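You operate a simulated robot arm through the tools that you are given. There is no shell and no other tool. Be economical: measure what you need, move in short steps, check, and stop when the job is done.

The job below is to be done with a simulated robot arm. You get a single attempt, and the scene is never put back.

Task
Turn the blue dial in the cistern to 4, then flush and let it fill.
Fine: shut the cistern lid again.

Only the result counts: the job must be done as asked and must still hold three seconds after the hand-in. Knocking over, shifting, dropping, spilling or breaking anything else fails it. Lids that push on must go on centred and level and be pressed home; caps that screw on are set level and turned clockwise until they are tight.

Robot
A 6-joint arm with a three-finger gripper, fixed in place. Base frame: the origin is at the foot of the arm, x ahead of it, y to its left, z up; the work surface is at about z = 45.6. Lengths are in cm, angles in rad, forces in N, time in s.
Its first joint turns from -2.897 to 2.897 rad. Payload 4.89 kg.
The tool frame sits at the grasp point between the pads (the TCP): z along the fingers, y along the line on which they close. The tips reach 3 cm beyond it. The gripper opens to 16.4 cm. The gripper's body begins 12.5 cm behind the TCP.
Orientation is told as [roll, pitch, yaw] about the base's x, y, z axes, in that order, counted from this pose: with the fingers straight down and closing along the base's y, the tool's x points along the base's -x, its y along +y and its z along -z.

Tools
- The arm moves only by the tool play_rows. Its argument "rows" is text: rows parted by semicolons, each of 7 numbers parted by spaces: the shift along the tool's x, y, z in cm, then the turn, a rotation vector about the tool's x, y, z in rad, then the gripper command, from -1 (shut) to 1 (fully open), values between in proportion. In form: dx dy dz wx wy wz claw; .... A call has 1 to 8 rows; each row is the pose to reach, as a shift and turn from the pose commanded when the call began, along the tool's axes at that moment. A row lasts 0.2 s, in which the tool goes at most 5 cm and 0.15 rad; a call with a longer step from one row to the next is refused whole, and so is a gripper value outside its range. A pose out of reach is approached as far as the arm can. The call stops where the force on the tool passes 90 N (or 10 N more than at its start, if that is more) or the arm is blocked; 0.2 s more then pass. Each finger travels about 10.8 cm/s and halts on what it meets, pressing with about 28 N; the grip force reading is that of the motor and also rises with nothing between the fingers. The clock runs only during rows and for 0.2 s after the last one: add rows that repeat a pose to give the fingers time. The reply holds the time, the measured pose of the TCP, the force on the tool along the base axes, the opening and the grip force, in the units named above and with some noise, with the torque about the TCP (base axes, N m) and any sound that the robot's microphone picked up.
- Cameras (640 x 400 px; columns grow to the right, rows downward): "scene" is fixed at [39.81, -65.07, 134.63]; the picture's right is [0.99, -0.14, 0.00], its down [-0.04, -0.29, -0.96] and it looks along [0.14, 0.95, -0.29] (base axes); focal length 321 px, centre (320, 200). "wrist" rides on the gripper at [7.6, -0.2, -15.2] in the tool frame; the picture's right is [0.02, 1.00, 0.00], its down [-0.88, 0.02, -0.47] and it looks along [-0.47, 0.01, 0.88] (tool axes); focal length 247 px, centre (320, 200). There is no depth. A picture from a camera that has moved, and an enlarged one, comes with that camera's place and axes in the base frame and with its lens.
- capture(camera): a new picture of that camera. It takes no simulated time.
- raise_lower(by): slides the trunk up (or, below 0, down) by that many cm; the arm rides with it, the base frame stays. It gives what a move gives, with no picture.
- enlarge(camera, box): a new picture of the part [left, top, right, bottom] of that camera's present view, enlarged. It takes no simulated time.
- finish_job(): hands the job in; it is judged then, once.

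Go step by step. Nothing tells you positions but the pictures and the camera data: compare them with the known pose of the tool, close in by small moves and look again before you grip or let go. The budget is 120 turns and 64 pictures, counting those below and the enlarged ones. Unless the task says otherwise, let go and move clear before handing in, and close with one line.

The tools are called as name(argument=value, ...) on one line, values as JSON. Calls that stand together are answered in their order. play_rows: Moves the arm, as the interface text tells. Its arguments: {"type":"object","properties":{"rows":{"type":"string"}},"required":["rows"]} The other tools are called the same way: raise_lower (by) slides the trunk up or down; capture (camera) takes a picture; enlarge (camera, box) takes an enlarged picture of a part of a camera's view; finish_job () hands the job in.

At the start:

```text
t: 0.0
position: [60.9, 17.16, 122.05]
ee_rot: [-0.001, 0.0, 0.001]
contact_force: [-1.2, -0.4, -0.4]
wrist_torque: [0.01, -0.02, 0.01]
grip_width: 16.39
finger_force: 0.1
trunk travel left (down, up): [-17.5, 21.5]
```

scene: 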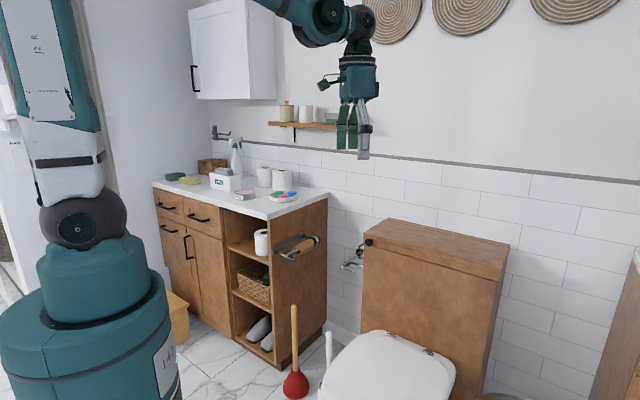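
wrist: 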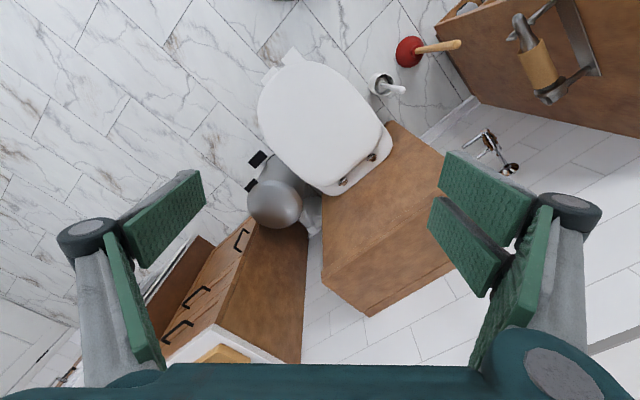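

The cistern looks like the wooden box behind the toilet, right of centre. I'll enlarge it in the scene view and look for the lid, hinge and flush control.

enlarge(camera="scene", box=[330, 190, 530, 315])

enlarge(camera="wrist", box=[240, 100, 480, 330])

```text
3.20 times, centred on (430, 252) of scene
camera zoom: at [39.81, -65.07, 134.63], right [0.99, -0.14, 0.0], down [-0.04, -0.29, -0.96], along [0.14, 0.95, -0.29], focal length 1028 px, centre (-32, 32)
```

zoom: 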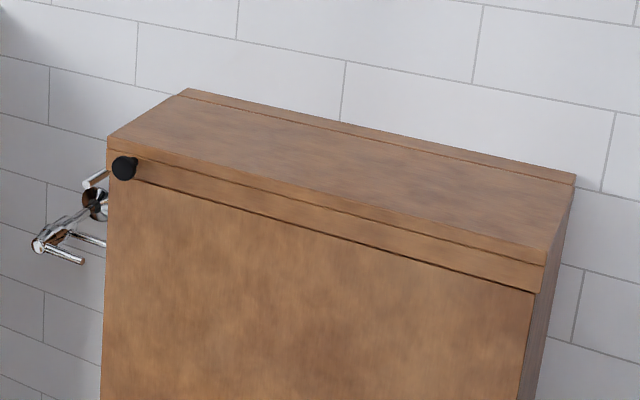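

```text
1.74 times, centred on (360, 215) of wrist
camera zoom: at [53.02, 17.01, 137.22], right [-0.02, 1.0, 0.0], down [0.88, 0.02, 0.47], along [0.47, 0.01, -0.88], focal length 430 px, centre (250, 174)
```

zoom: 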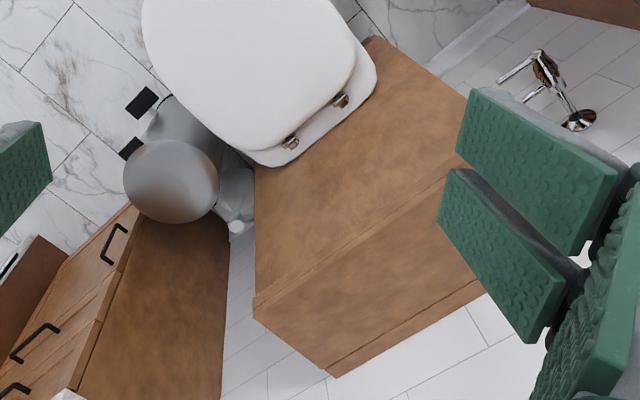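

The cistern is set at about 43° to the base axes. Its front top edge runs roughly from (76,56) to (110,19) at z≈82, and it has a hinge strip at the back and a black knob at front left. I'll turn the tool square to it and move closer for a look.

play_rows(rows="-3 1.5 0 0 0 -0.15 1; -6 3 0 0 0 -0.3 1; -9 5 0 0 0 -0.45 1; -11 7 0 0 0 -0.6 1; -13 9 0 0 0 -0.75 1; -13 9 0 0 0 -0.75 1")

capture(camera="wrist")

capture(camera="scene")

```text
t: 1.4
position: [73.89, 26.27, 122.06]
ee_rot: [0.0, 0.002, 0.753]
contact_force: [-0.6, 0.1, -0.3]
wrist_torque: [0.0, 0.07, 0.03]
grip_width: 16.37
finger_force: 0.0
trunk travel left (down, up): [-17.5, 21.5]
```

```text
59 pictures are left
camera wrist: at [68.28, 20.92, 137.24], right [-0.7, 0.72, 0.0], down [0.63, 0.62, 0.47], along [0.34, 0.33, -0.88], focal length 247 px, centre (320, 200)
```

wrist: 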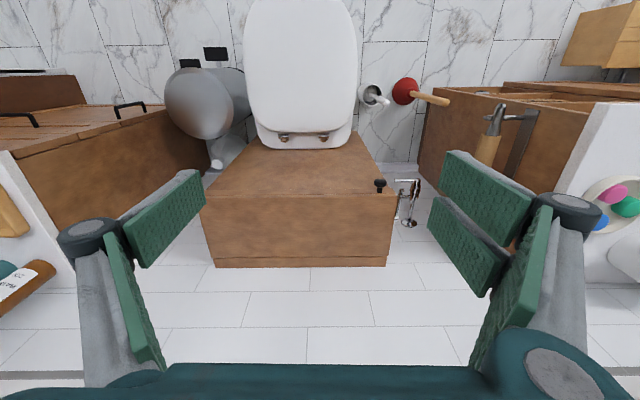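

```text
58 pictures are left
```

scene: 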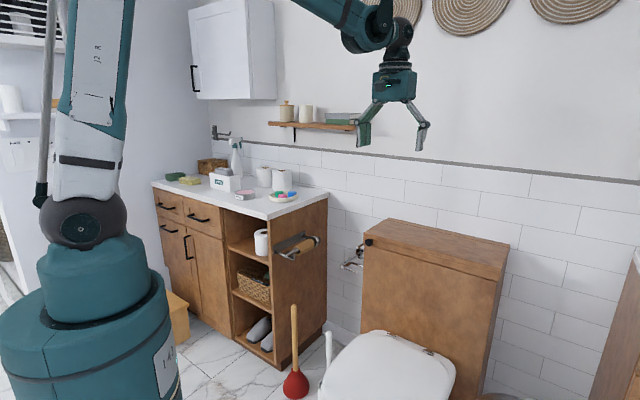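

Two-view triangulation puts the lid's front edge from (75.5,54) to (109.5,19) at z≈83.4. The lid is 22 deep, and the knob is at about (76,49.5,81). I'll enlarge to see what the knob is attached to.

enlarge(camera="wrist", box=[330, 160, 430, 222])

enlarge(camera="scene", box=[350, 220, 414, 260])

```text
6.40 times, centred on (380, 191) of wrist
camera zoom: at [68.28, 20.92, 137.24], right [-0.7, 0.72, 0.0], down [0.63, 0.62, 0.47], along [0.34, 0.33, -0.88], focal length 1581 px, centre (-64, 258)
```

zoom: 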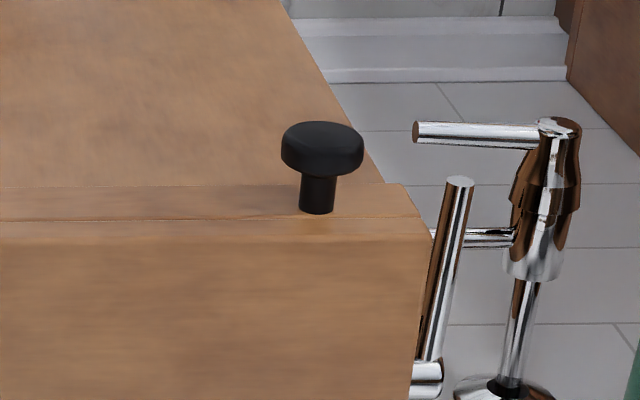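

```text
10.00 times, centred on (382, 240) of scene
camera zoom: at [39.81, -65.07, 134.63], right [0.99, -0.14, 0.0], down [-0.04, -0.29, -0.96], along [0.14, 0.95, -0.29], focal length 3212 px, centre (-300, -200)
```

zoom: 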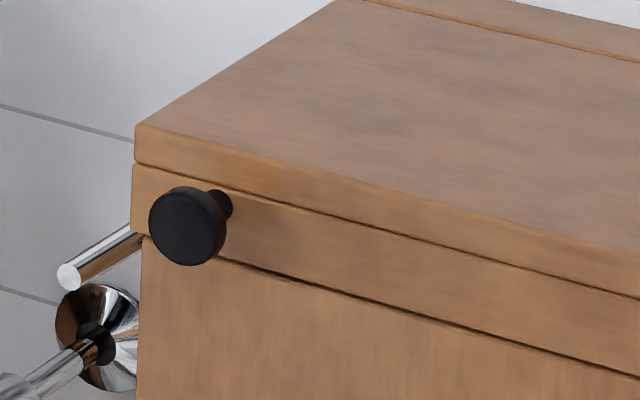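

The knob is on a band just below the lid slab, so it is probably the flush button, and the lid is likely hinged at the rear strip. I'll drop lower and tilt the wrist to see the gap and overhang at the lid's front.

play_rows(rows="0 0 4.5 0 -0.1 0 1; 0 0 9 0 -0.2 0 1; 0 0 13.5 0 -0.3 0 1; 0 0 18 0 -0.4 0 1; 0 0 22 0 -0.5 0 1; 0 0 26 0 -0.6 0 1; 0 0 26 0 -0.7 0 1")

capture(camera="wrist")

```text
t: 3.0
position: [73.92, 26.19, 96.09]
ee_rot: [0.001, -0.701, 0.751]
contact_force: [-0.7, -0.4, 0.3]
wrist_torque: [0.02, 0.03, -0.01]
grip_width: 16.41
finger_force: 0.0
trunk travel left (down, up): [-17.5, 21.5]
```

```text
55 pictures are left
camera wrist: at [62.4, 15.38, 102.63], right [-0.69, 0.72, -0.01], down [0.26, 0.26, 0.93], along [0.67, 0.64, -0.37], focal length 247 px, centre (320, 200)
```

wrist: 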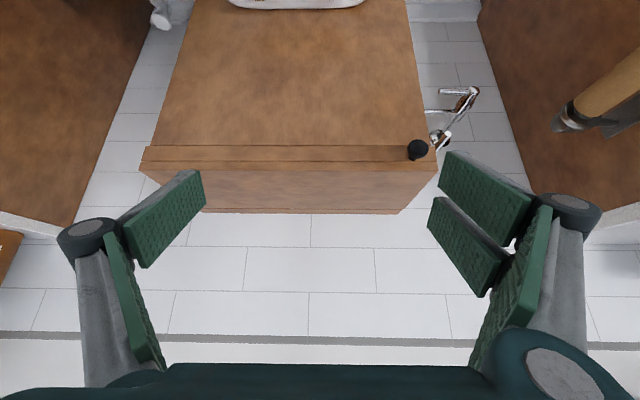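

enlarge(camera="wrist", box=[370, 120, 450, 180])

enlarge(camera="wrist", box=[120, 120, 220, 182])

```text
6.67 times, centred on (410, 150) of wrist
camera zoom: at [62.4, 15.38, 102.63], right [-0.69, 0.72, -0.01], down [0.26, 0.26, 0.93], along [0.67, 0.64, -0.37], focal length 1646 px, centre (-280, 533)
```

zoom: 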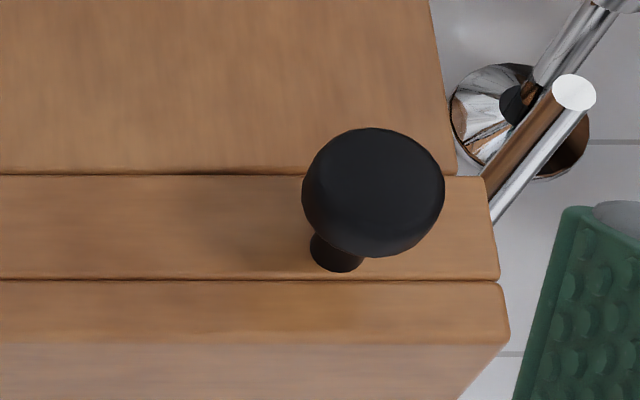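

```text
6.40 times, centred on (170, 151) of wrist
camera zoom: at [62.4, 15.38, 102.63], right [-0.69, 0.72, -0.01], down [0.26, 0.26, 0.93], along [0.67, 0.64, -0.37], focal length 1581 px, centre (1280, 514)
```

zoom: 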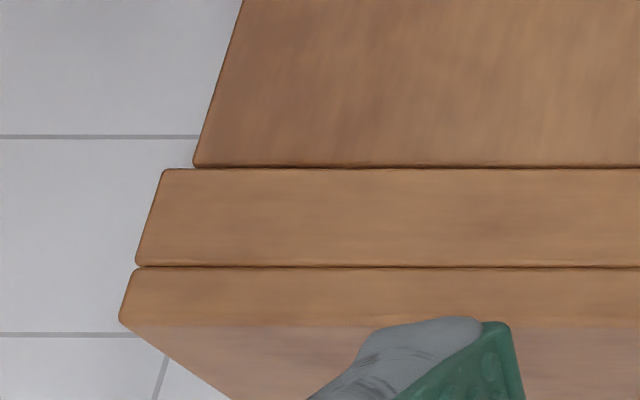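

enlarge(camera="scene", box=[336, 235, 384, 280])

enlarge(camera="scene", box=[474, 230, 524, 300])

```text
8.89 times, centred on (360, 258) of scene
camera zoom: at [39.81, -65.07, 134.63], right [0.99, -0.14, 0.0], down [-0.04, -0.29, -0.96], along [0.14, 0.95, -0.29], focal length 2856 px, centre (-36, -311)
```

zoom: 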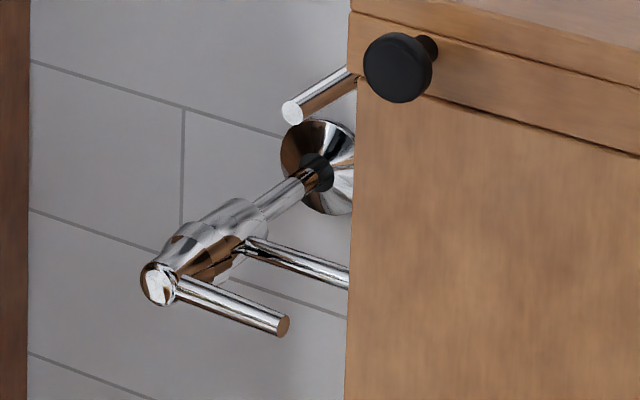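

```text
5.71 times, centred on (499, 265) of scene
camera zoom: at [39.81, -65.07, 134.63], right [0.99, -0.14, 0.0], down [-0.04, -0.29, -0.96], along [0.14, 0.95, -0.29], focal length 1836 px, centre (-703, -171)
```

zoom: 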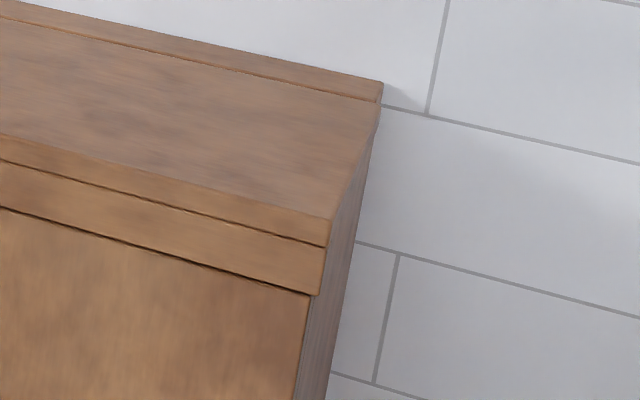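

The knob may be a push or pull control, and there is also chrome pipework on the cistern's left side. I'll look from the left before deciding.

play_rows(rows="-1.6 4.3 0 0.06 0 0.072 1; -3.2 8.6 0 0.12 0 0.144 1; -4.8 12.9 0 0.18 0 0.216 1; -6.4 17.2 0 0.24 0 0.288 1; -8 21.5 0 0.3 0 0.36 1; -9.6 25.8 0 0.36 0 0.432 1; -11.3 30 0 0.42 0 0.504 1; -12.9 34.3 0.4 0.483 0 0.574 1")

capture(camera="wrist")

```text
t: 4.8
position: [58.09, 57.93, 104.1]
ee_rot: [0.0, -0.699, -0.004]
contact_force: [-0.6, -1.8, 0.8]
wrist_torque: [0.18, 0.1, 0.2]
grip_width: 16.38
finger_force: 0.0
trunk travel left (down, up): [-17.5, 21.5]
```

```text
50 pictures are left
camera wrist: at [42.26, 57.85, 110.74], right [-0.01, 1.0, -0.01], down [0.37, 0.02, 0.93], along [0.93, 0.01, -0.37], focal length 247 px, centre (320, 200)
```

wrist: 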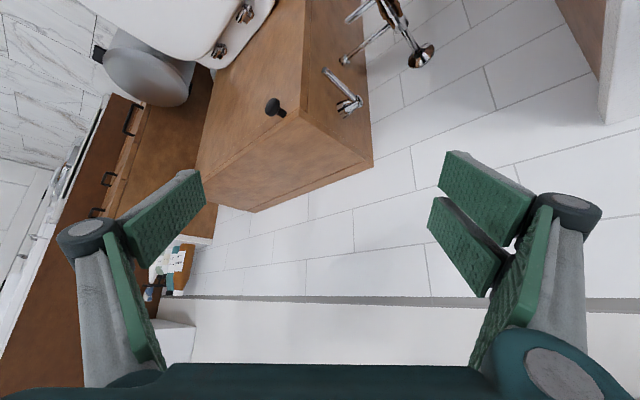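

enlarge(camera="wrist", box=[240, 70, 390, 190])

```text
3.33 times, centred on (315, 130) of wrist
camera zoom: at [42.26, 57.85, 110.74], right [-0.01, 1.0, -0.01], down [0.37, 0.02, 0.93], along [0.93, 0.01, -0.37], focal length 823 px, centre (337, 433)
```

zoom: 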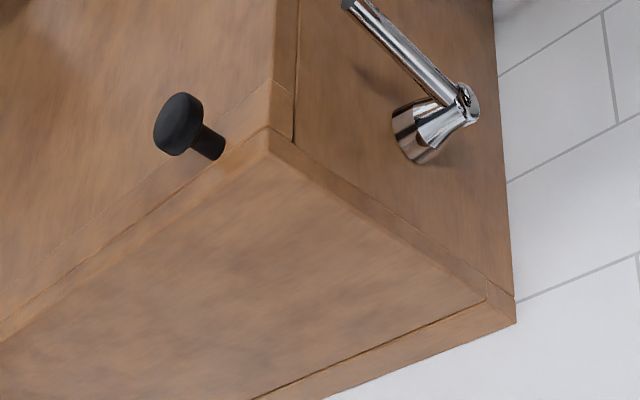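

This view settles it. The knob is the handle on the lid's front lip, the lid is hinged at the rear, and the flush lever is the chrome handle on the cistern's left side. I'll line up in front of the knob with the fingers closing parallel to the hinge.

play_rows(rows="-0.2 -2.5 1 -0.08 0 -0.096 1; -0.4 -5 2 -0.16 0 -0.191 1; -0.6 -7.5 3 -0.24 0 -0.287 1; -0.8 -10 4 -0.32 0 -0.383 1; -1 -12.5 5 -0.4 0 -0.478 1; -1.2 -15 6.3 -0.483 0 -0.574 1; -1.2 -15 6.3 -0.483 0 -0.574 1")

play_rows(rows="0 0 0 0 -0.1 0 0.6; 0 0 0 0 -0.2 0 0.3; 0 0 0 0 -0.3 0 0; 0 0 0 0 -0.4 0 0; 0 0 0 0 -0.4 0 0")

```text
t: 6.4
position: [63.05, 43.11, 99.94]
ee_rot: [0.002, -0.701, 0.75]
contact_force: [0.1, 0.2, 1.1]
wrist_torque: [-0.01, 0.0, -0.03]
grip_width: 16.4
finger_force: 0.0
trunk travel left (down, up): [-17.5, 21.5]
```

```text
t: 7.6
position: [62.78, 43.1, 99.98]
ee_rot: [0.001, -1.102, 0.752]
contact_force: [-0.4, -1.2, -0.9]
wrist_torque: [0.03, -0.01, -0.01]
grip_width: 8.22
finger_force: 0.0
trunk travel left (down, up): [-17.5, 21.5]
```

play_rows(rows="2.7 -1.15 3.1 0 0 0 0; 5.4 -2.3 6.2 0 0 0 0; 8.1 -3.45 9.4 0 0 0 0; 10.8 -4.6 12.5 0 0 0 0; 10.8 -4.6 12.5 0 0 0 0")

capture(camera="wrist")

enlarge(camera="scene", box=[320, 190, 416, 260])

```text
t: 8.8
position: [75.05, 46.58, 92.09]
ee_rot: [0.0, -1.097, 0.751]
contact_force: [0.0, 0.6, 0.0]
wrist_torque: [-0.06, 0.02, -0.06]
grip_width: 8.22
finger_force: 0.0
out of reach, approached as far as the arm can: row 1, 2, 3, 4, 5
trunk travel left (down, up): [-17.5, 21.5]
```

```text
48 pictures are left
camera wrist: at [62.45, 34.84, 92.16], right [-0.69, 0.72, -0.02], down [-0.03, 0.0, 1.0], along [0.72, 0.69, 0.02], focal length 247 px, centre (320, 200)
```

wrist: 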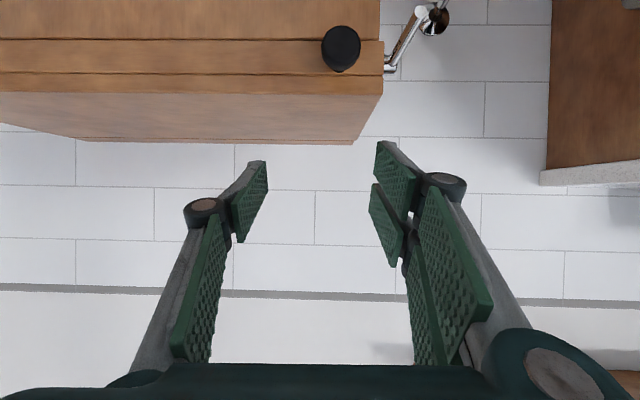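

```text
5.71 times, centred on (368, 225) of scene
camera zoom: at [39.81, -65.07, 134.63], right [0.99, -0.14, 0.0], down [-0.04, -0.29, -0.96], along [0.14, 0.95, -0.29], focal length 1836 px, centre (46, 57)
```

zoom: 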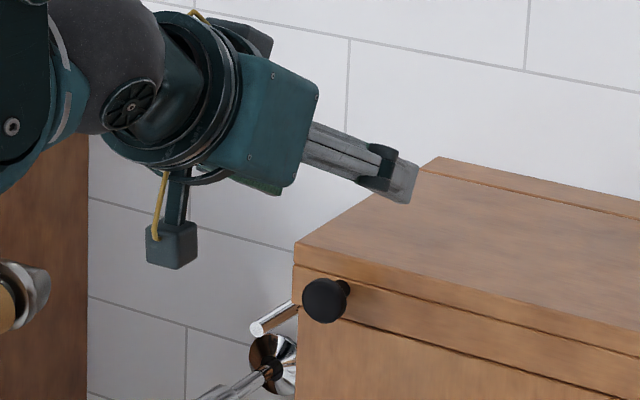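

That pose is out of reach this low, because the trunk is too high for it. I'll back off and lower the trunk.

play_rows(rows="0 0 -4 0 0 0 0; 0 0 -8 0 0 0 0; 0 0 -8 0 0 0 0")

raise_lower(by=-10)

```text
t: 9.6
position: [70.18, 42.05, 96.5]
ee_rot: [0.0, -1.098, 0.75]
contact_force: [-0.4, 0.0, 0.1]
wrist_torque: [0.0, -0.01, -0.04]
grip_width: 8.2
finger_force: 0.1
out of reach, approached as far as the arm can: row 1, 2, 3
trunk travel left (down, up): [-17.5, 21.5]
```

```text
t: 10.9
position: [70.19, 42.13, 86.49]
ee_rot: [-0.001, -1.1, 0.75]
contact_force: [-0.9, -0.4, 0.1]
wrist_torque: [-0.01, 0.02, 0.01]
grip_width: 8.2
finger_force: 0.0
trunk travel left (down, up): [-7.5, 31.5]
```

play_rows(rows="0.9 1.2 2.1 0 0 0 0; 0.9 1.2 2.1 0 0 0 0")

capture(camera="wrist")

```text
t: 11.5
position: [70.95, 44.16, 85.51]
ee_rot: [0.002, -1.095, 0.748]
contact_force: [-1.0, -0.1, 0.9]
wrist_torque: [-0.02, 0.04, 0.01]
grip_width: 8.22
finger_force: 0.1
out of reach, approached as far as the arm can: row 1, 2
trunk travel left (down, up): [-7.5, 31.5]
```

```text
46 pictures are left
camera wrist: at [58.4, 32.46, 85.54], right [-0.69, 0.72, -0.02], down [-0.02, 0.0, 1.0], along [0.72, 0.69, 0.02], focal length 247 px, centre (320, 200)
```

wrist: 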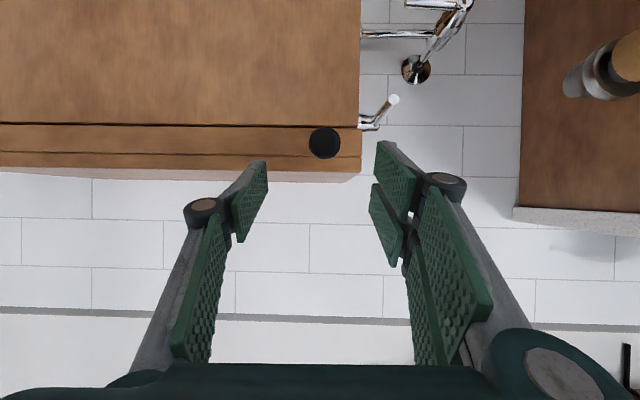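

raise_lower(by=-5)

play_rows(rows="-3.3 0.5 0 0 0 0 -0.3; -3.3 0.5 2.5 0 0 0 -0.3; -3.3 0.5 2.5 0 0 0 -0.3")

capture(camera="wrist")

```text
t: 12.4
position: [70.79, 44.09, 80.41]
ee_rot: [0.001, -1.094, 0.749]
contact_force: [0.9, -0.4, -0.5]
wrist_torque: [0.01, 0.01, -0.02]
grip_width: 8.23
finger_force: 0.0
trunk travel left (down, up): [-2.5, 36.5]
```

```text
t: 13.2
position: [73.2, 47.08, 82.17]
ee_rot: [-0.001, -1.095, 0.75]
contact_force: [-0.3, -0.9, 0.3]
wrist_torque: [-0.03, -0.01, -0.01]
grip_width: 5.74
finger_force: 0.1
trunk travel left (down, up): [-2.5, 36.5]
```

```text
45 pictures are left
camera wrist: at [60.82, 35.39, 82.26], right [-0.69, 0.72, -0.02], down [-0.02, 0.0, 1.0], along [0.72, 0.69, 0.02], focal length 247 px, centre (320, 200)
```

wrist: 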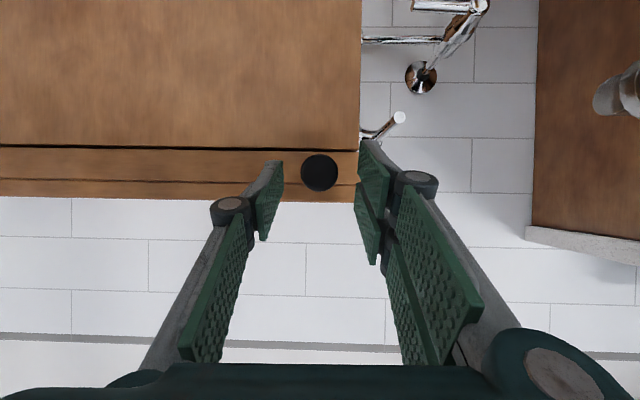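

The knob is centred between the fingers. I'll advance and grip it.

play_rows(rows="0 0 1.5 0 0 0 -0.3; 0 0 2.8 0 0 0 -0.3; 0 0 2.8 0 0 0 -0.7; 0 0 2.8 0 0 0 -1; 0 0 2.8 0 0 0 -1")

capture(camera="wrist")

```text
t: 14.4
position: [75.13, 48.73, 80.95]
ee_rot: [-0.001, -1.095, 0.75]
contact_force: [-20.9, -15.9, 0.9]
wrist_torque: [-0.15, 0.14, 0.42]
grip_width: 3.07
finger_force: 45.1
trunk travel left (down, up): [-2.5, 36.5]
```

```text
44 pictures are left
camera wrist: at [62.58, 37.0, 81.03], right [-0.69, 0.72, -0.02], down [-0.03, 0.0, 1.0], along [0.72, 0.69, 0.02], focal length 247 px, centre (320, 200)
```

wrist: 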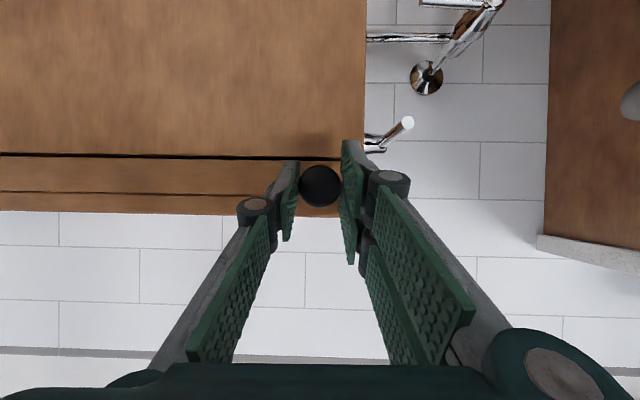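

The knob is gripped (3.07 cm). I'll lift along an arc about the rear hinge, starting with the first 20°.

play_rows(rows="-1.7 0 -0.9 0 0 0 -1; -3.5 0 -1.7 0 0 0 -1; -5.4 0 -2.3 0 0 0 -1; -7.24 0 -2.8 0 0 0 -1")

capture(camera="scene")

```text
t: 15.4
position: [75.84, 49.39, 88.54]
ee_rot: [0.003, -1.095, 0.75]
contact_force: [-1.3, -1.0, -15.7]
wrist_torque: [-0.99, 1.16, 0.21]
grip_width: 3.07
finger_force: 45.7
trunk travel left (down, up): [-2.5, 36.5]
```

```text
43 pictures are left
```

scene: 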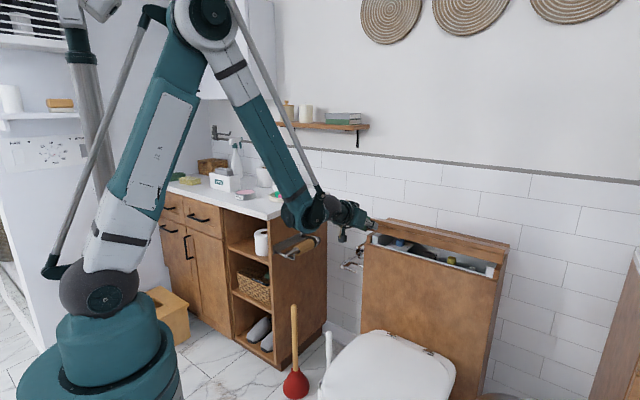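

The lid opens cleanly with little force. I'll continue the arc to about 70°.

play_rows(rows="-1.9 0 -0.25 0 0 0 -1; -3.88 0 -0.41 0 0 0 -1; -5.8 0 -0.35 0 0 0 -1; -7.76 0 -0.15 0 0 0 -1; -9.7 0 0.28 0 0 0 -1; -11.56 0 0.8 0 0 0 -1; -15.1 0 2.37 0 0 0 -1; -18.35 0 4.54 0 0 0 -1")

capture(camera="scene")

```text
t: 17.3
position: [84.3, 58.04, 103.45]
ee_rot: [0.005, -1.104, 0.749]
contact_force: [-29.0, 3.6, 53.5]
wrist_torque: [1.59, 0.2, 0.23]
grip_width: 3.12
finger_force: 44.7
trunk travel left (down, up): [-2.5, 36.5]
stopped in row 8: the force on the tool passed its limit at 102 N (the readings are from after the stop); the commanded pose is now the measured one
```

```text
42 pictures are left
```

scene: 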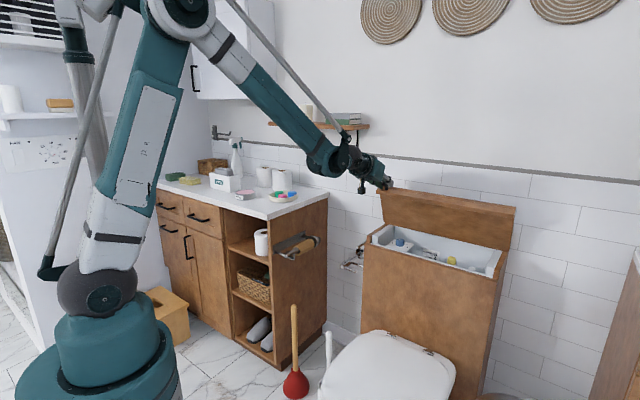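

A force spike stopped the move at around 70°. I'll zoom in on the grip.

enlarge(camera="scene", box=[340, 150, 436, 220])

capture(camera="wrist")

```text
5.71 times, centred on (388, 185) of scene
camera zoom: at [39.81, -65.07, 134.63], right [0.99, -0.14, 0.0], down [-0.04, -0.29, -0.96], along [0.14, 0.95, -0.29], focal length 1836 px, centre (-69, 286)
```

zoom: 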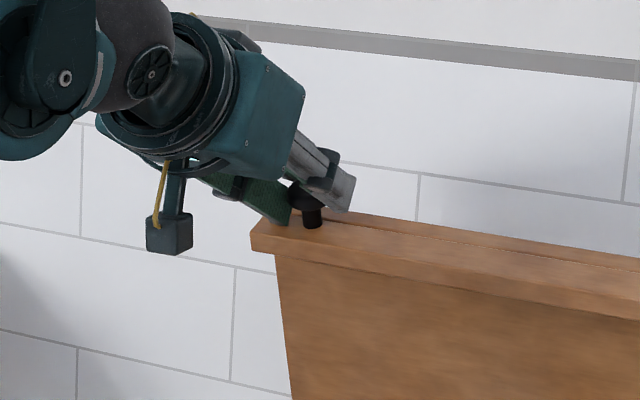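

```text
40 pictures are left
camera wrist: at [71.96, 46.27, 103.39], right [-0.69, 0.72, -0.02], down [-0.03, -0.01, 1.0], along [0.72, 0.69, 0.02], focal length 247 px, centre (320, 200)
```

wrist: 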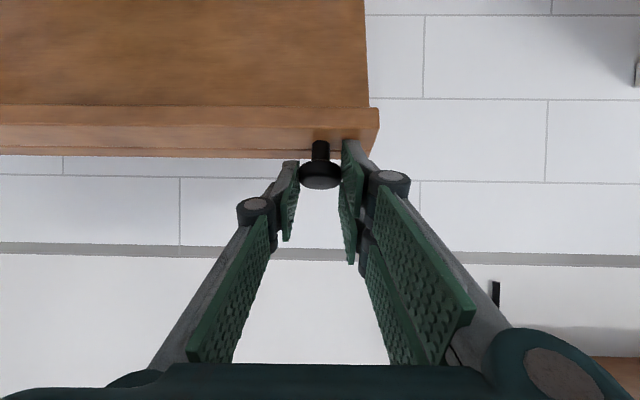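

The fingertips are pressing on the lip face as the knob rotates in the grip. I'll turn the tool more vertical, following the knob, and ease it up slightly.

play_rows(rows="-0.5 0 -0.4 0 0.1 0 -1; -0.8 0 -0.4 0 0.2 0 -1; -1.1 0 -0.4 0 0.3 0 -1; -1.1 0 -0.4 0 0.3 0 -1")

enlarge(camera="scene", box=[340, 150, 532, 290])

```text
t: 18.3
position: [84.86, 58.39, 103.59]
ee_rot: [0.004, -0.793, 0.752]
contact_force: [-14.8, 37.5, -33.3]
wrist_torque: [0.67, 0.22, 0.15]
grip_width: 3.12
finger_force: 44.4
trunk travel left (down, up): [-2.5, 36.5]
```

```text
2.86 times, centred on (436, 220) of scene
camera zoom: at [39.81, -65.07, 134.63], right [0.99, -0.14, 0.0], down [-0.04, -0.29, -0.96], along [0.14, 0.95, -0.29], focal length 918 px, centre (-11, 143)
```

zoom: 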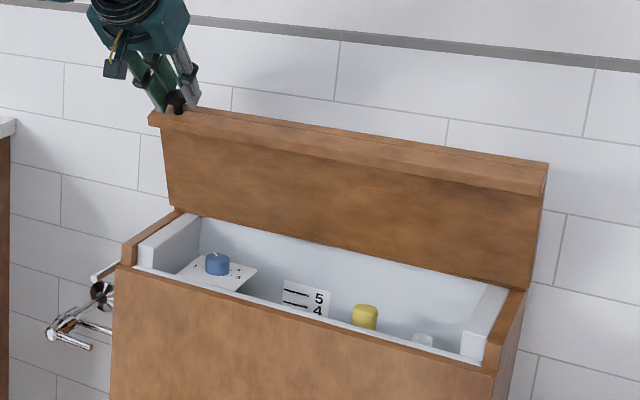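

The cistern is open at about 70°. It holds a blue dial on a plate at the left, a "5/4" gauge and a yellow cap. I'll continue pushing the lid past vertical with a small sideways correction.

play_rows(rows="0 0.4 -0.3 0 0 0 -1; -1.8 0.45 0.6 0 0 0 -1; -3.5 0.52 1.5 0 0 0 -1; -4.8 0.57 2.4 0 0 0 -1; -6.06 0.62 3.3 0 0 0 -1; -6.06 0.62 3.3 0 0 0 -1")

enlarge(camera="scene", box=[340, 150, 532, 290])

```text
t: 19.7
position: [89.34, 63.08, 106.05]
ee_rot: [0.004, -0.796, 0.75]
contact_force: [-2.3, -2.6, -2.9]
wrist_torque: [-0.49, 0.53, -0.06]
grip_width: 3.09
finger_force: 45.5
trunk travel left (down, up): [-2.5, 36.5]
```

```text
2.86 times, centred on (436, 220) of scene
camera zoom: at [39.81, -65.07, 134.63], right [0.99, -0.14, 0.0], down [-0.04, -0.29, -0.96], along [0.14, 0.95, -0.29], focal length 918 px, centre (-11, 143)
```

zoom: 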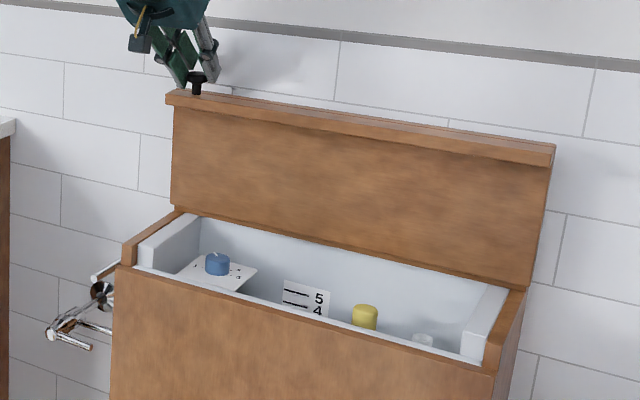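

play_rows(rows="-1.2 0.05 1 0 0 0 -1; -2 0.1 1.9 0 0 0 -1; -2.8 0.12 3 0 0 0 -1; -3.5 0.15 4.1 0 0 0 -1; -3.5 0.15 4.1 0 0 0 -1")

enlarge(camera="scene", box=[340, 150, 532, 290])

```text
t: 20.5
position: [91.55, 65.13, 106.29]
ee_rot: [0.002, -0.791, 0.752]
contact_force: [-27.7, -34.6, 26.8]
wrist_torque: [0.23, -0.33, 1.27]
grip_width: 3.12
finger_force: 44.8
trunk travel left (down, up): [-2.5, 36.5]
stopped in row 4: the force on the tool passed its limit at 117 N (the readings are from after the stop); the commanded pose is now the measured one
```

```text
2.86 times, centred on (436, 220) of scene
camera zoom: at [39.81, -65.07, 134.63], right [0.99, -0.14, 0.0], down [-0.04, -0.29, -0.96], along [0.14, 0.95, -0.29], focal length 918 px, centre (-11, 143)
```

zoom: 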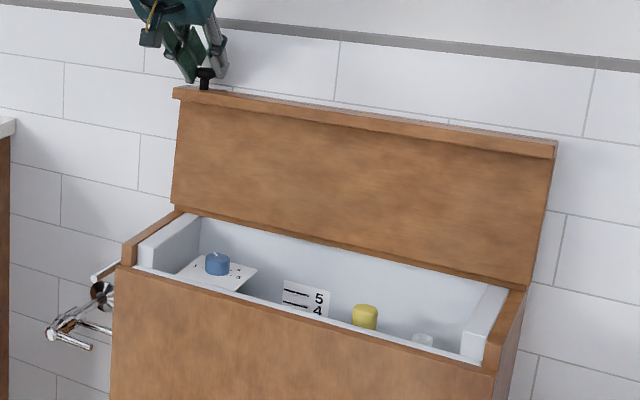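

The lid has hit its stop just past vertical. I'll open the fingers in place, then back off and check that it stays up.

play_rows(rows="0 0 0 0 0 0 -0.6; 0 0 0 0 0 0 -0.4; 0 0 0 0 0 0 -0.3; 0 0 -3 0 0 0 -0.3; 0 0 -7 0 0 0 -0.3; 0 0 -11 0 0 0 -0.3; 0 0 -11 0 0 0 -0.3")

enlarge(camera="scene", box=[340, 150, 532, 290])

capture(camera="wrist")

```text
t: 22.1
position: [85.92, 60.13, 113.83]
ee_rot: [0.002, -0.789, 0.754]
contact_force: [0.4, 0.4, -1.0]
wrist_torque: [-0.05, 0.03, -0.03]
grip_width: 5.72
finger_force: 0.1
trunk travel left (down, up): [-2.5, 36.5]
```

```text
2.86 times, centred on (436, 220) of scene
camera zoom: at [39.81, -65.07, 134.63], right [0.99, -0.14, 0.0], down [-0.04, -0.29, -0.96], along [0.14, 0.95, -0.29], focal length 918 px, centre (-11, 143)
```

zoom: 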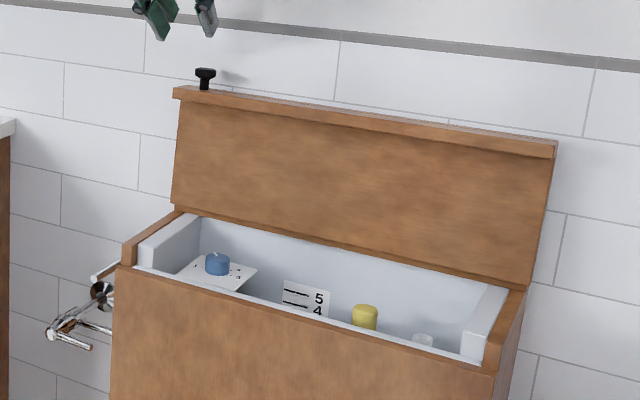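

```text
35 pictures are left
camera wrist: at [74.23, 48.94, 119.03], right [-0.7, 0.72, -0.01], down [0.2, 0.21, 0.96], along [0.69, 0.66, -0.29], focal length 247 px, centre (320, 200)
```

wrist: 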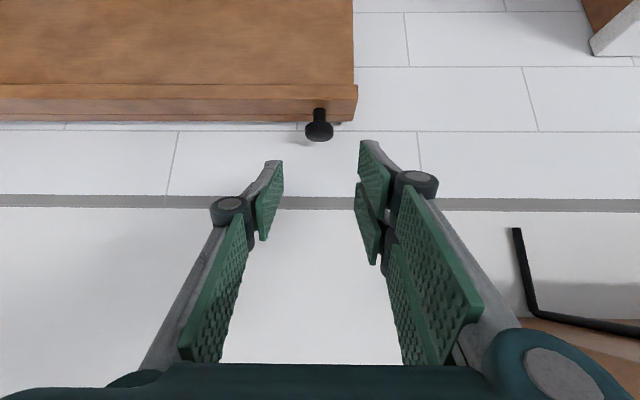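

The lid stays open by itself. Now I'll move to look straight down into the cistern at the dial.

play_rows(rows="3.8 -1.4 -1.7 0 0.13 0 0; 7.5 -2.8 -3.4 0 0.26 0 0.2; 11.3 -4.2 -5 0 0.39 0 0.5; 15 -5.7 -6.7 0 0.52 0 0.7; 18.8 -7.1 -8.4 0 0.65 0 1; 22.6 -8.5 -10.1 0 0.78 0 1; 22.6 -8.5 -10.1 0 0.78 0 1")

capture(camera="wrist")

```text
t: 23.7
position: [75.03, 38.21, 105.05]
ee_rot: [0.002, -0.008, 0.754]
contact_force: [0.1, 0.1, -0.1]
wrist_torque: [-0.04, -0.02, -0.02]
grip_width: 16.41
finger_force: 0.0
trunk travel left (down, up): [-2.5, 36.5]
```

```text
34 pictures are left
camera wrist: at [69.48, 32.95, 120.13], right [-0.7, 0.71, 0.0], down [0.63, 0.61, 0.48], along [0.34, 0.34, -0.88], focal length 247 px, centre (320, 200)
```

wrist: 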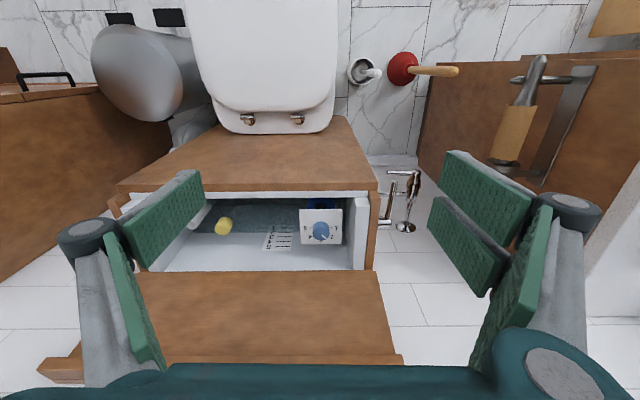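

enlarge(camera="wrist", box=[290, 195, 354, 250])

enlarge(camera="wrist", box=[190, 190, 310, 265])

```text
7.27 times, centred on (322, 222) of wrist
camera zoom: at [69.48, 32.95, 120.13], right [-0.7, 0.71, 0.0], down [0.63, 0.61, 0.48], along [0.34, 0.34, -0.88], focal length 1796 px, centre (306, 36)
```

zoom: 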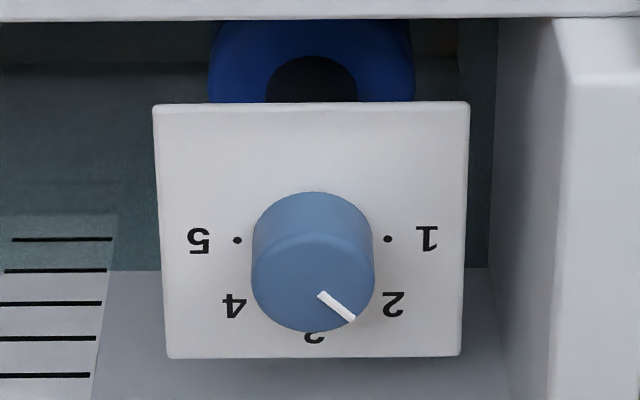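

```text
5.33 times, centred on (250, 228) of wrist
camera zoom: at [69.48, 32.95, 120.13], right [-0.7, 0.71, 0.0], down [0.63, 0.61, 0.48], along [0.34, 0.34, -0.88], focal length 1317 px, centre (693, 53)
```

zoom: 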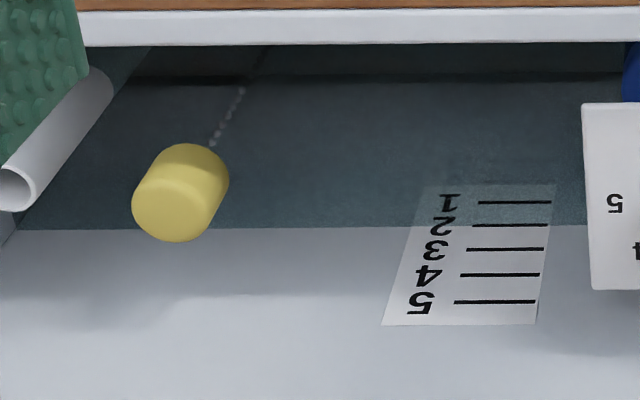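

The dial reads 2: its pointer is at 45° and the 1–5 scale spans a half circle. It needs a 90° clockwise turn, seen from above, to reach 4. The dial sits near (91,55,78), so I'll move above it with the fingers pre-turned so the 90° sweep stays clear of the lid.

play_rows(rows="-3.8 0.2 0 0 0 -0.13 0.5; -7.7 0.4 0 0 0 -0.27 0.2; -11.5 0.6 0 0 0 -0.4 0; -15.4 0.8 0 0 0 -0.53 -0.2; -19.3 1 0 0 0 -0.67 -0.25; -22.5 1.3 0 0 0 -0.81 -0.25; -22.5 1.3 0 0 0 -0.81 -0.25")

capture(camera="wrist")

```text
t: 25.3
position: [90.48, 54.51, 104.94]
ee_rot: [-0.005, -0.008, 1.565]
contact_force: [0.7, 0.2, 0.1]
wrist_torque: [0.01, 0.0, -0.02]
grip_width: 6.17
finger_force: 0.2
trunk travel left (down, up): [-2.5, 36.5]
```

```text
31 pictures are left
camera wrist: at [90.39, 46.82, 120.01], right [-1.0, -0.02, -0.01], down [-0.02, 0.88, 0.48], along [0.0, 0.48, -0.88], focal length 247 px, centre (320, 200)
```

wrist: 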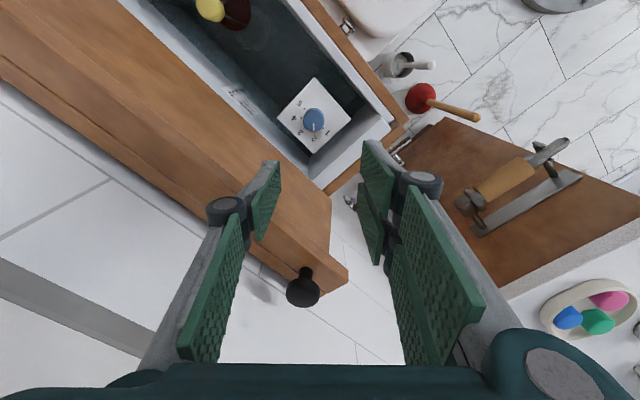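

I can reach it, but the open lid's lip and knob overhang to about 5.5 cm from the dial axis. I'll use a slight tilt away from the lid and two ~45° ratchet turns, with the fingers closing roughly along the lid.

play_rows(rows="0.5 -0.5 0 0 0 0.13 -0.25; 1 -1 0 0 0 0.26 -0.25; 1.5 -1.2 0 0 0 0.39 -0.25; 1.5 -1.2 0 0 0 0.52 -0.25; 1.5 -1.2 0 0 0 0.65 -0.25; 1.5 -1.2 0 0 0 0.78 -0.25; 1.5 -1.2 0 0 0 0.78 -0.25")

play_rows(rows="0 0 0 0 -0.12 0 -0.25; 0 0 0 0 -0.25 0 -0.25; 0 0 0 0 -0.25 0 -0.25")

```text
t: 26.9
position: [91.67, 52.91, 104.94]
ee_rot: [0.003, -0.01, 0.782]
contact_force: [0.1, 0.5, -0.3]
wrist_torque: [0.01, 0.0, 0.0]
grip_width: 6.16
finger_force: 0.0
trunk travel left (down, up): [-2.5, 36.5]
```

```text
t: 27.7
position: [91.79, 53.05, 104.95]
ee_rot: [0.002, -0.261, 0.783]
contact_force: [0.4, 0.7, 0.1]
wrist_torque: [-0.05, 0.04, -0.01]
grip_width: 6.13
finger_force: 0.1
trunk travel left (down, up): [-2.5, 36.5]
```

play_rows(rows="2 0.4 3.5 0 0 0 -0.25; 3.3 0.8 7.3 0 0 0 -0.25; 4.6 1.1 11.2 0 0 0 -0.25; 5.9 1.3 15 0 0 0 -0.25; 5.9 1.3 15 0 0 0 -0.25")

capture(camera="wrist")

capture(camera="scene")

```text
t: 28.9
position: [89.43, 52.61, 88.96]
ee_rot: [0.001, -0.259, 0.782]
contact_force: [0.4, 0.3, -0.2]
wrist_torque: [0.03, -0.01, -0.02]
grip_width: 6.15
finger_force: 0.0
trunk travel left (down, up): [-2.5, 36.5]
```

```text
30 pictures are left
camera wrist: at [81.39, 44.56, 101.59], right [-0.72, 0.69, 0.0], down [0.5, 0.53, 0.68], along [0.48, 0.49, -0.73], focal length 247 px, centre (320, 200)
```

wrist: 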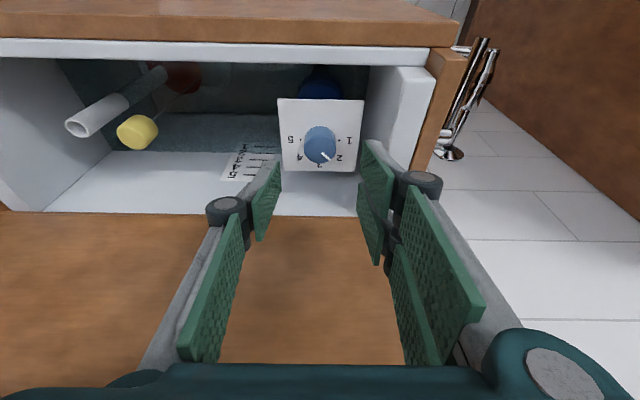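

```text
29 pictures are left
```

scene: 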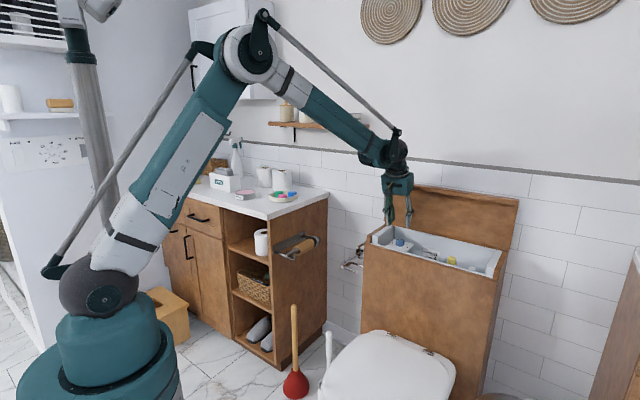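

The dial top is at about (91.8,55,77.7). I'll pre-turn counter-clockwise 0.4 and descend around it.

play_rows(rows="0 0 0 0 0 -0.14 -0.38; -0.1 0 1.5 0 0 -0.27 -0.38; -0.2 0 4 0 0 -0.4 -0.38; -0.3 0 7 0 0 -0.4 -0.38; -0.3 0 7 0 0 -0.4 -0.38")

capture(camera="wrist")

```text
t: 30.1
position: [91.01, 54.09, 82.28]
ee_rot: [-0.101, -0.239, 1.195]
contact_force: [-0.6, 0.3, -0.5]
wrist_torque: [0.0, -0.04, 0.0]
grip_width: 5.09
finger_force: 0.1
trunk travel left (down, up): [-2.5, 36.5]
```

```text
28 pictures are left
camera wrist: at [85.53, 44.47, 95.1], right [-0.92, 0.37, -0.1], down [0.21, 0.72, 0.66], along [0.32, 0.59, -0.74], focal length 247 px, centre (320, 200)
```

wrist: 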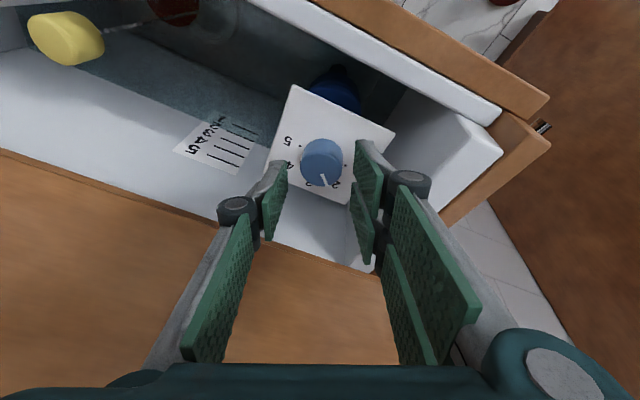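

play_rows(rows="0 0 1.5 0 0 0 -0.38; 0 0 2.8 0 0 0 -0.38; 0 0 2.8 0 0 0 -0.7; 0 0 2.8 0 0 0 -1; 0 0 2.8 0 0 0 -1")

enlarge(camera="wrist", box=[240, 80, 400, 240])

```text
t: 31.3
position: [91.35, 54.65, 79.85]
ee_rot: [-0.102, -0.239, 1.198]
contact_force: [-26.2, 6.8, 19.5]
wrist_torque: [0.31, 1.48, 0.08]
grip_width: 3.57
finger_force: 45.2
trunk travel left (down, up): [-2.5, 36.5]
```

```text
2.50 times, centred on (320, 160) of wrist
camera zoom: at [85.86, 44.94, 92.62], right [-0.92, 0.37, -0.1], down [0.21, 0.72, 0.66], along [0.32, 0.59, -0.74], focal length 617 px, centre (320, 300)
```

zoom: 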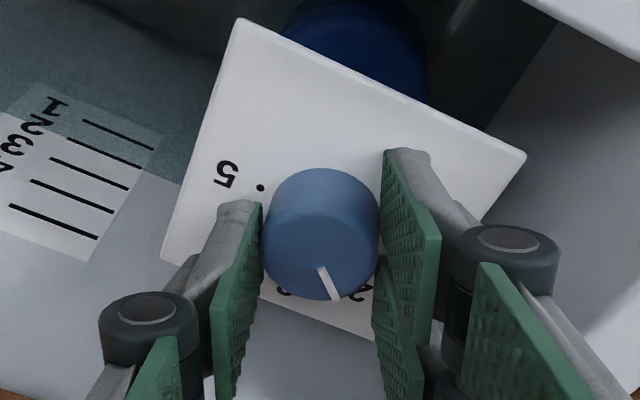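

Gripped at 3.57 cm. I'll ease the small side load and turn clockwise 0.8 rad.

play_rows(rows="0 0.25 0 0 0 0 -1; 0 0.25 0 0 0 0.13 -1; 0 0.25 0 0 0 0.27 -1; 0 0.25 0 0 0 0.4 -1; 0 0.25 0 0 0 0.53 -1; 0 0.25 0 0 0 0.67 -1; 0 0.25 0 0 0 0.8 -1; 0 0.25 0 0 0 0.8 -1")

enlarge(camera="wrist", box=[240, 80, 400, 240])

```text
t: 33.1
position: [91.32, 54.44, 79.3]
ee_rot: [0.103, -0.235, 0.368]
contact_force: [5.0, -15.9, -0.5]
wrist_torque: [-0.81, -0.82, -0.11]
grip_width: 3.61
finger_force: 45.5
trunk travel left (down, up): [-2.5, 36.5]
```

```text
2.50 times, centred on (320, 160) of wrist
camera zoom: at [81.59, 48.97, 92.28], right [-0.4, 0.91, 0.1], down [0.71, 0.24, 0.67], along [0.58, 0.33, -0.74], focal length 617 px, centre (320, 300)
```

zoom: 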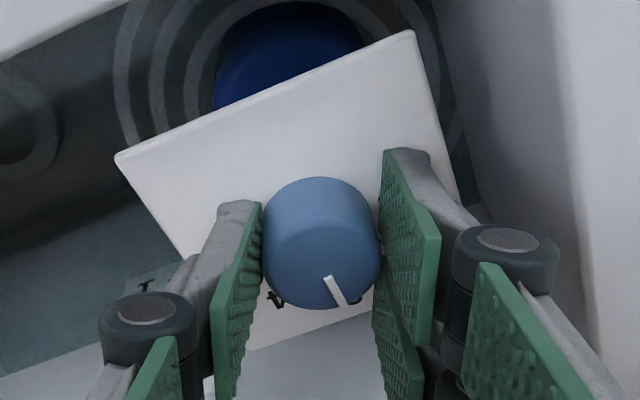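

The dial turned with the grip. Now I'll release, swing back and regrip for the second half.

play_rows(rows="0 0 0 0 0 0 -0.38; 0 0 0 0 0 0 -0.38; 0 0 0 0 0 -0.13 -0.38; 0 0 0 0 0 -0.27 -0.38; 0 0 0 0 0 -0.4 -0.38; 0 0 0 0 0 -0.53 -0.38; 0 0 0 0 0 -0.67 -0.38; 0 0 0 0 0 -0.8 -0.38")

enlarge(camera="wrist", box=[240, 80, 400, 240])

```text
t: 34.9
position: [91.01, 54.86, 79.75]
ee_rot: [-0.103, -0.241, 1.199]
contact_force: [-2.7, 32.8, 53.9]
wrist_torque: [0.81, 2.06, -1.21]
grip_width: 5.61
finger_force: 6.1
trunk travel left (down, up): [-2.5, 36.5]
```

```text
2.50 times, centred on (320, 160) of wrist
camera zoom: at [85.57, 45.12, 92.6], right [-0.93, 0.36, -0.1], down [0.21, 0.72, 0.67], along [0.32, 0.59, -0.74], focal length 617 px, centre (320, 300)
```

zoom: 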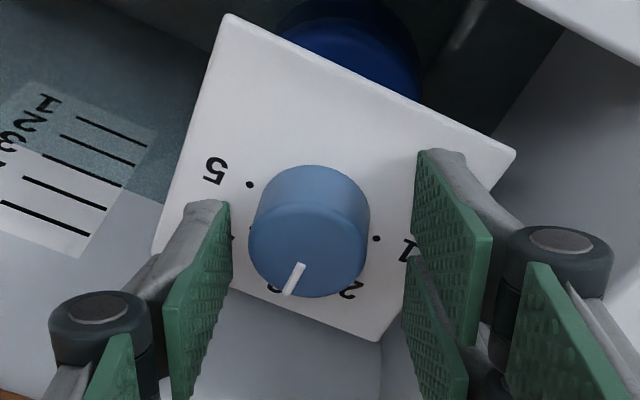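

The pointer is at 3 and the fingertips are just brushing the plate. I'll lift 0.4, regrip and turn the second 45°.

play_rows(rows="0 -0.2 -0.4 0 0 0 -0.38; 0 -0.2 -0.4 0 0 0 -0.7; 0 -0.2 -0.4 0 0 0 -1; 0 -0.2 -0.4 0 0 0 -1")

play_rows(rows="0 0 0 0 0 0.13 -1; 0 0 0 0 0 0.27 -1; 0 0 0 0 0 0.4 -1; 0 0 0 0 0 0.53 -1; 0 0 0 0 0 0.67 -1; 0 0 0 0 0 0.8 -1; 0 0 0 0 0 0.8 -1")

play_rows(rows="0 0 0 0 0 0 -0.38; 0 0 0 0 0 0 -0.38; 0 0 -2 0 0 0 -0.38; 0 0 -5 0 0 0 -0.38; 0 0 -5 0 0 -0.14 -0.38; 0 0 -5 0 0 -0.28 -0.38; 0 0 -5 0 0 -0.4 -0.38; 0 0 -5 0 0 -0.4 -0.38")

enlarge(camera="wrist", box=[240, 80, 400, 240])

```text
t: 35.9
position: [91.35, 54.38, 79.72]
ee_rot: [-0.099, -0.235, 1.196]
contact_force: [-47.6, -17.5, -20.4]
wrist_torque: [-0.86, 1.48, 0.23]
grip_width: 3.61
finger_force: 45.0
trunk travel left (down, up): [-2.5, 36.5]
```

```text
t: 37.5
position: [91.52, 54.46, 79.83]
ee_rot: [0.106, -0.238, 0.369]
contact_force: [10.0, 19.2, 11.6]
wrist_torque: [0.08, -0.64, 0.01]
grip_width: 3.57
finger_force: 44.5
trunk travel left (down, up): [-2.5, 36.5]
```

```text
t: 39.3
position: [90.49, 53.79, 84.6]
ee_rot: [0.002, -0.258, 0.786]
contact_force: [0.3, -0.5, 0.0]
wrist_torque: [0.01, -0.02, -0.02]
grip_width: 5.08
finger_force: 0.0
trunk travel left (down, up): [-2.5, 36.5]
```

```text
2.50 times, centred on (320, 160) of wrist
camera zoom: at [82.46, 45.57, 97.38], right [-0.72, 0.69, 0.0], down [0.5, 0.53, 0.68], along [0.48, 0.49, -0.73], focal length 617 px, centre (320, 300)
```

zoom: 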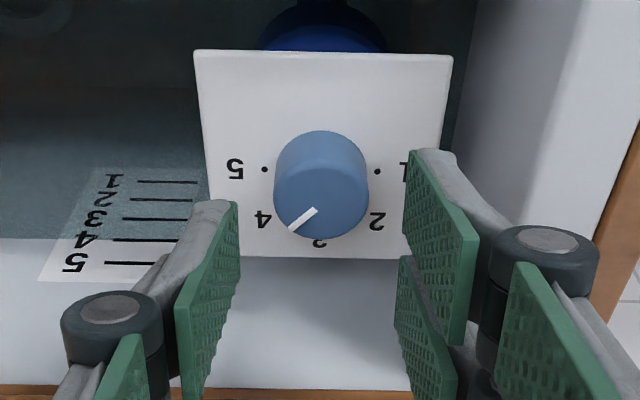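

enlarge(camera="wrist", box=[290, 105, 350, 145])

```text
10.00 times, centred on (320, 125) of wrist
camera zoom: at [82.46, 45.57, 97.38], right [-0.72, 0.69, 0.0], down [0.5, 0.53, 0.68], along [0.48, 0.49, -0.73], focal length 2470 px, centre (320, 950)
```

zoom: 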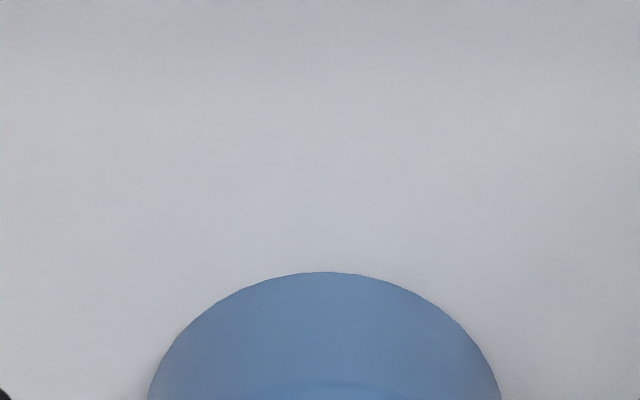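

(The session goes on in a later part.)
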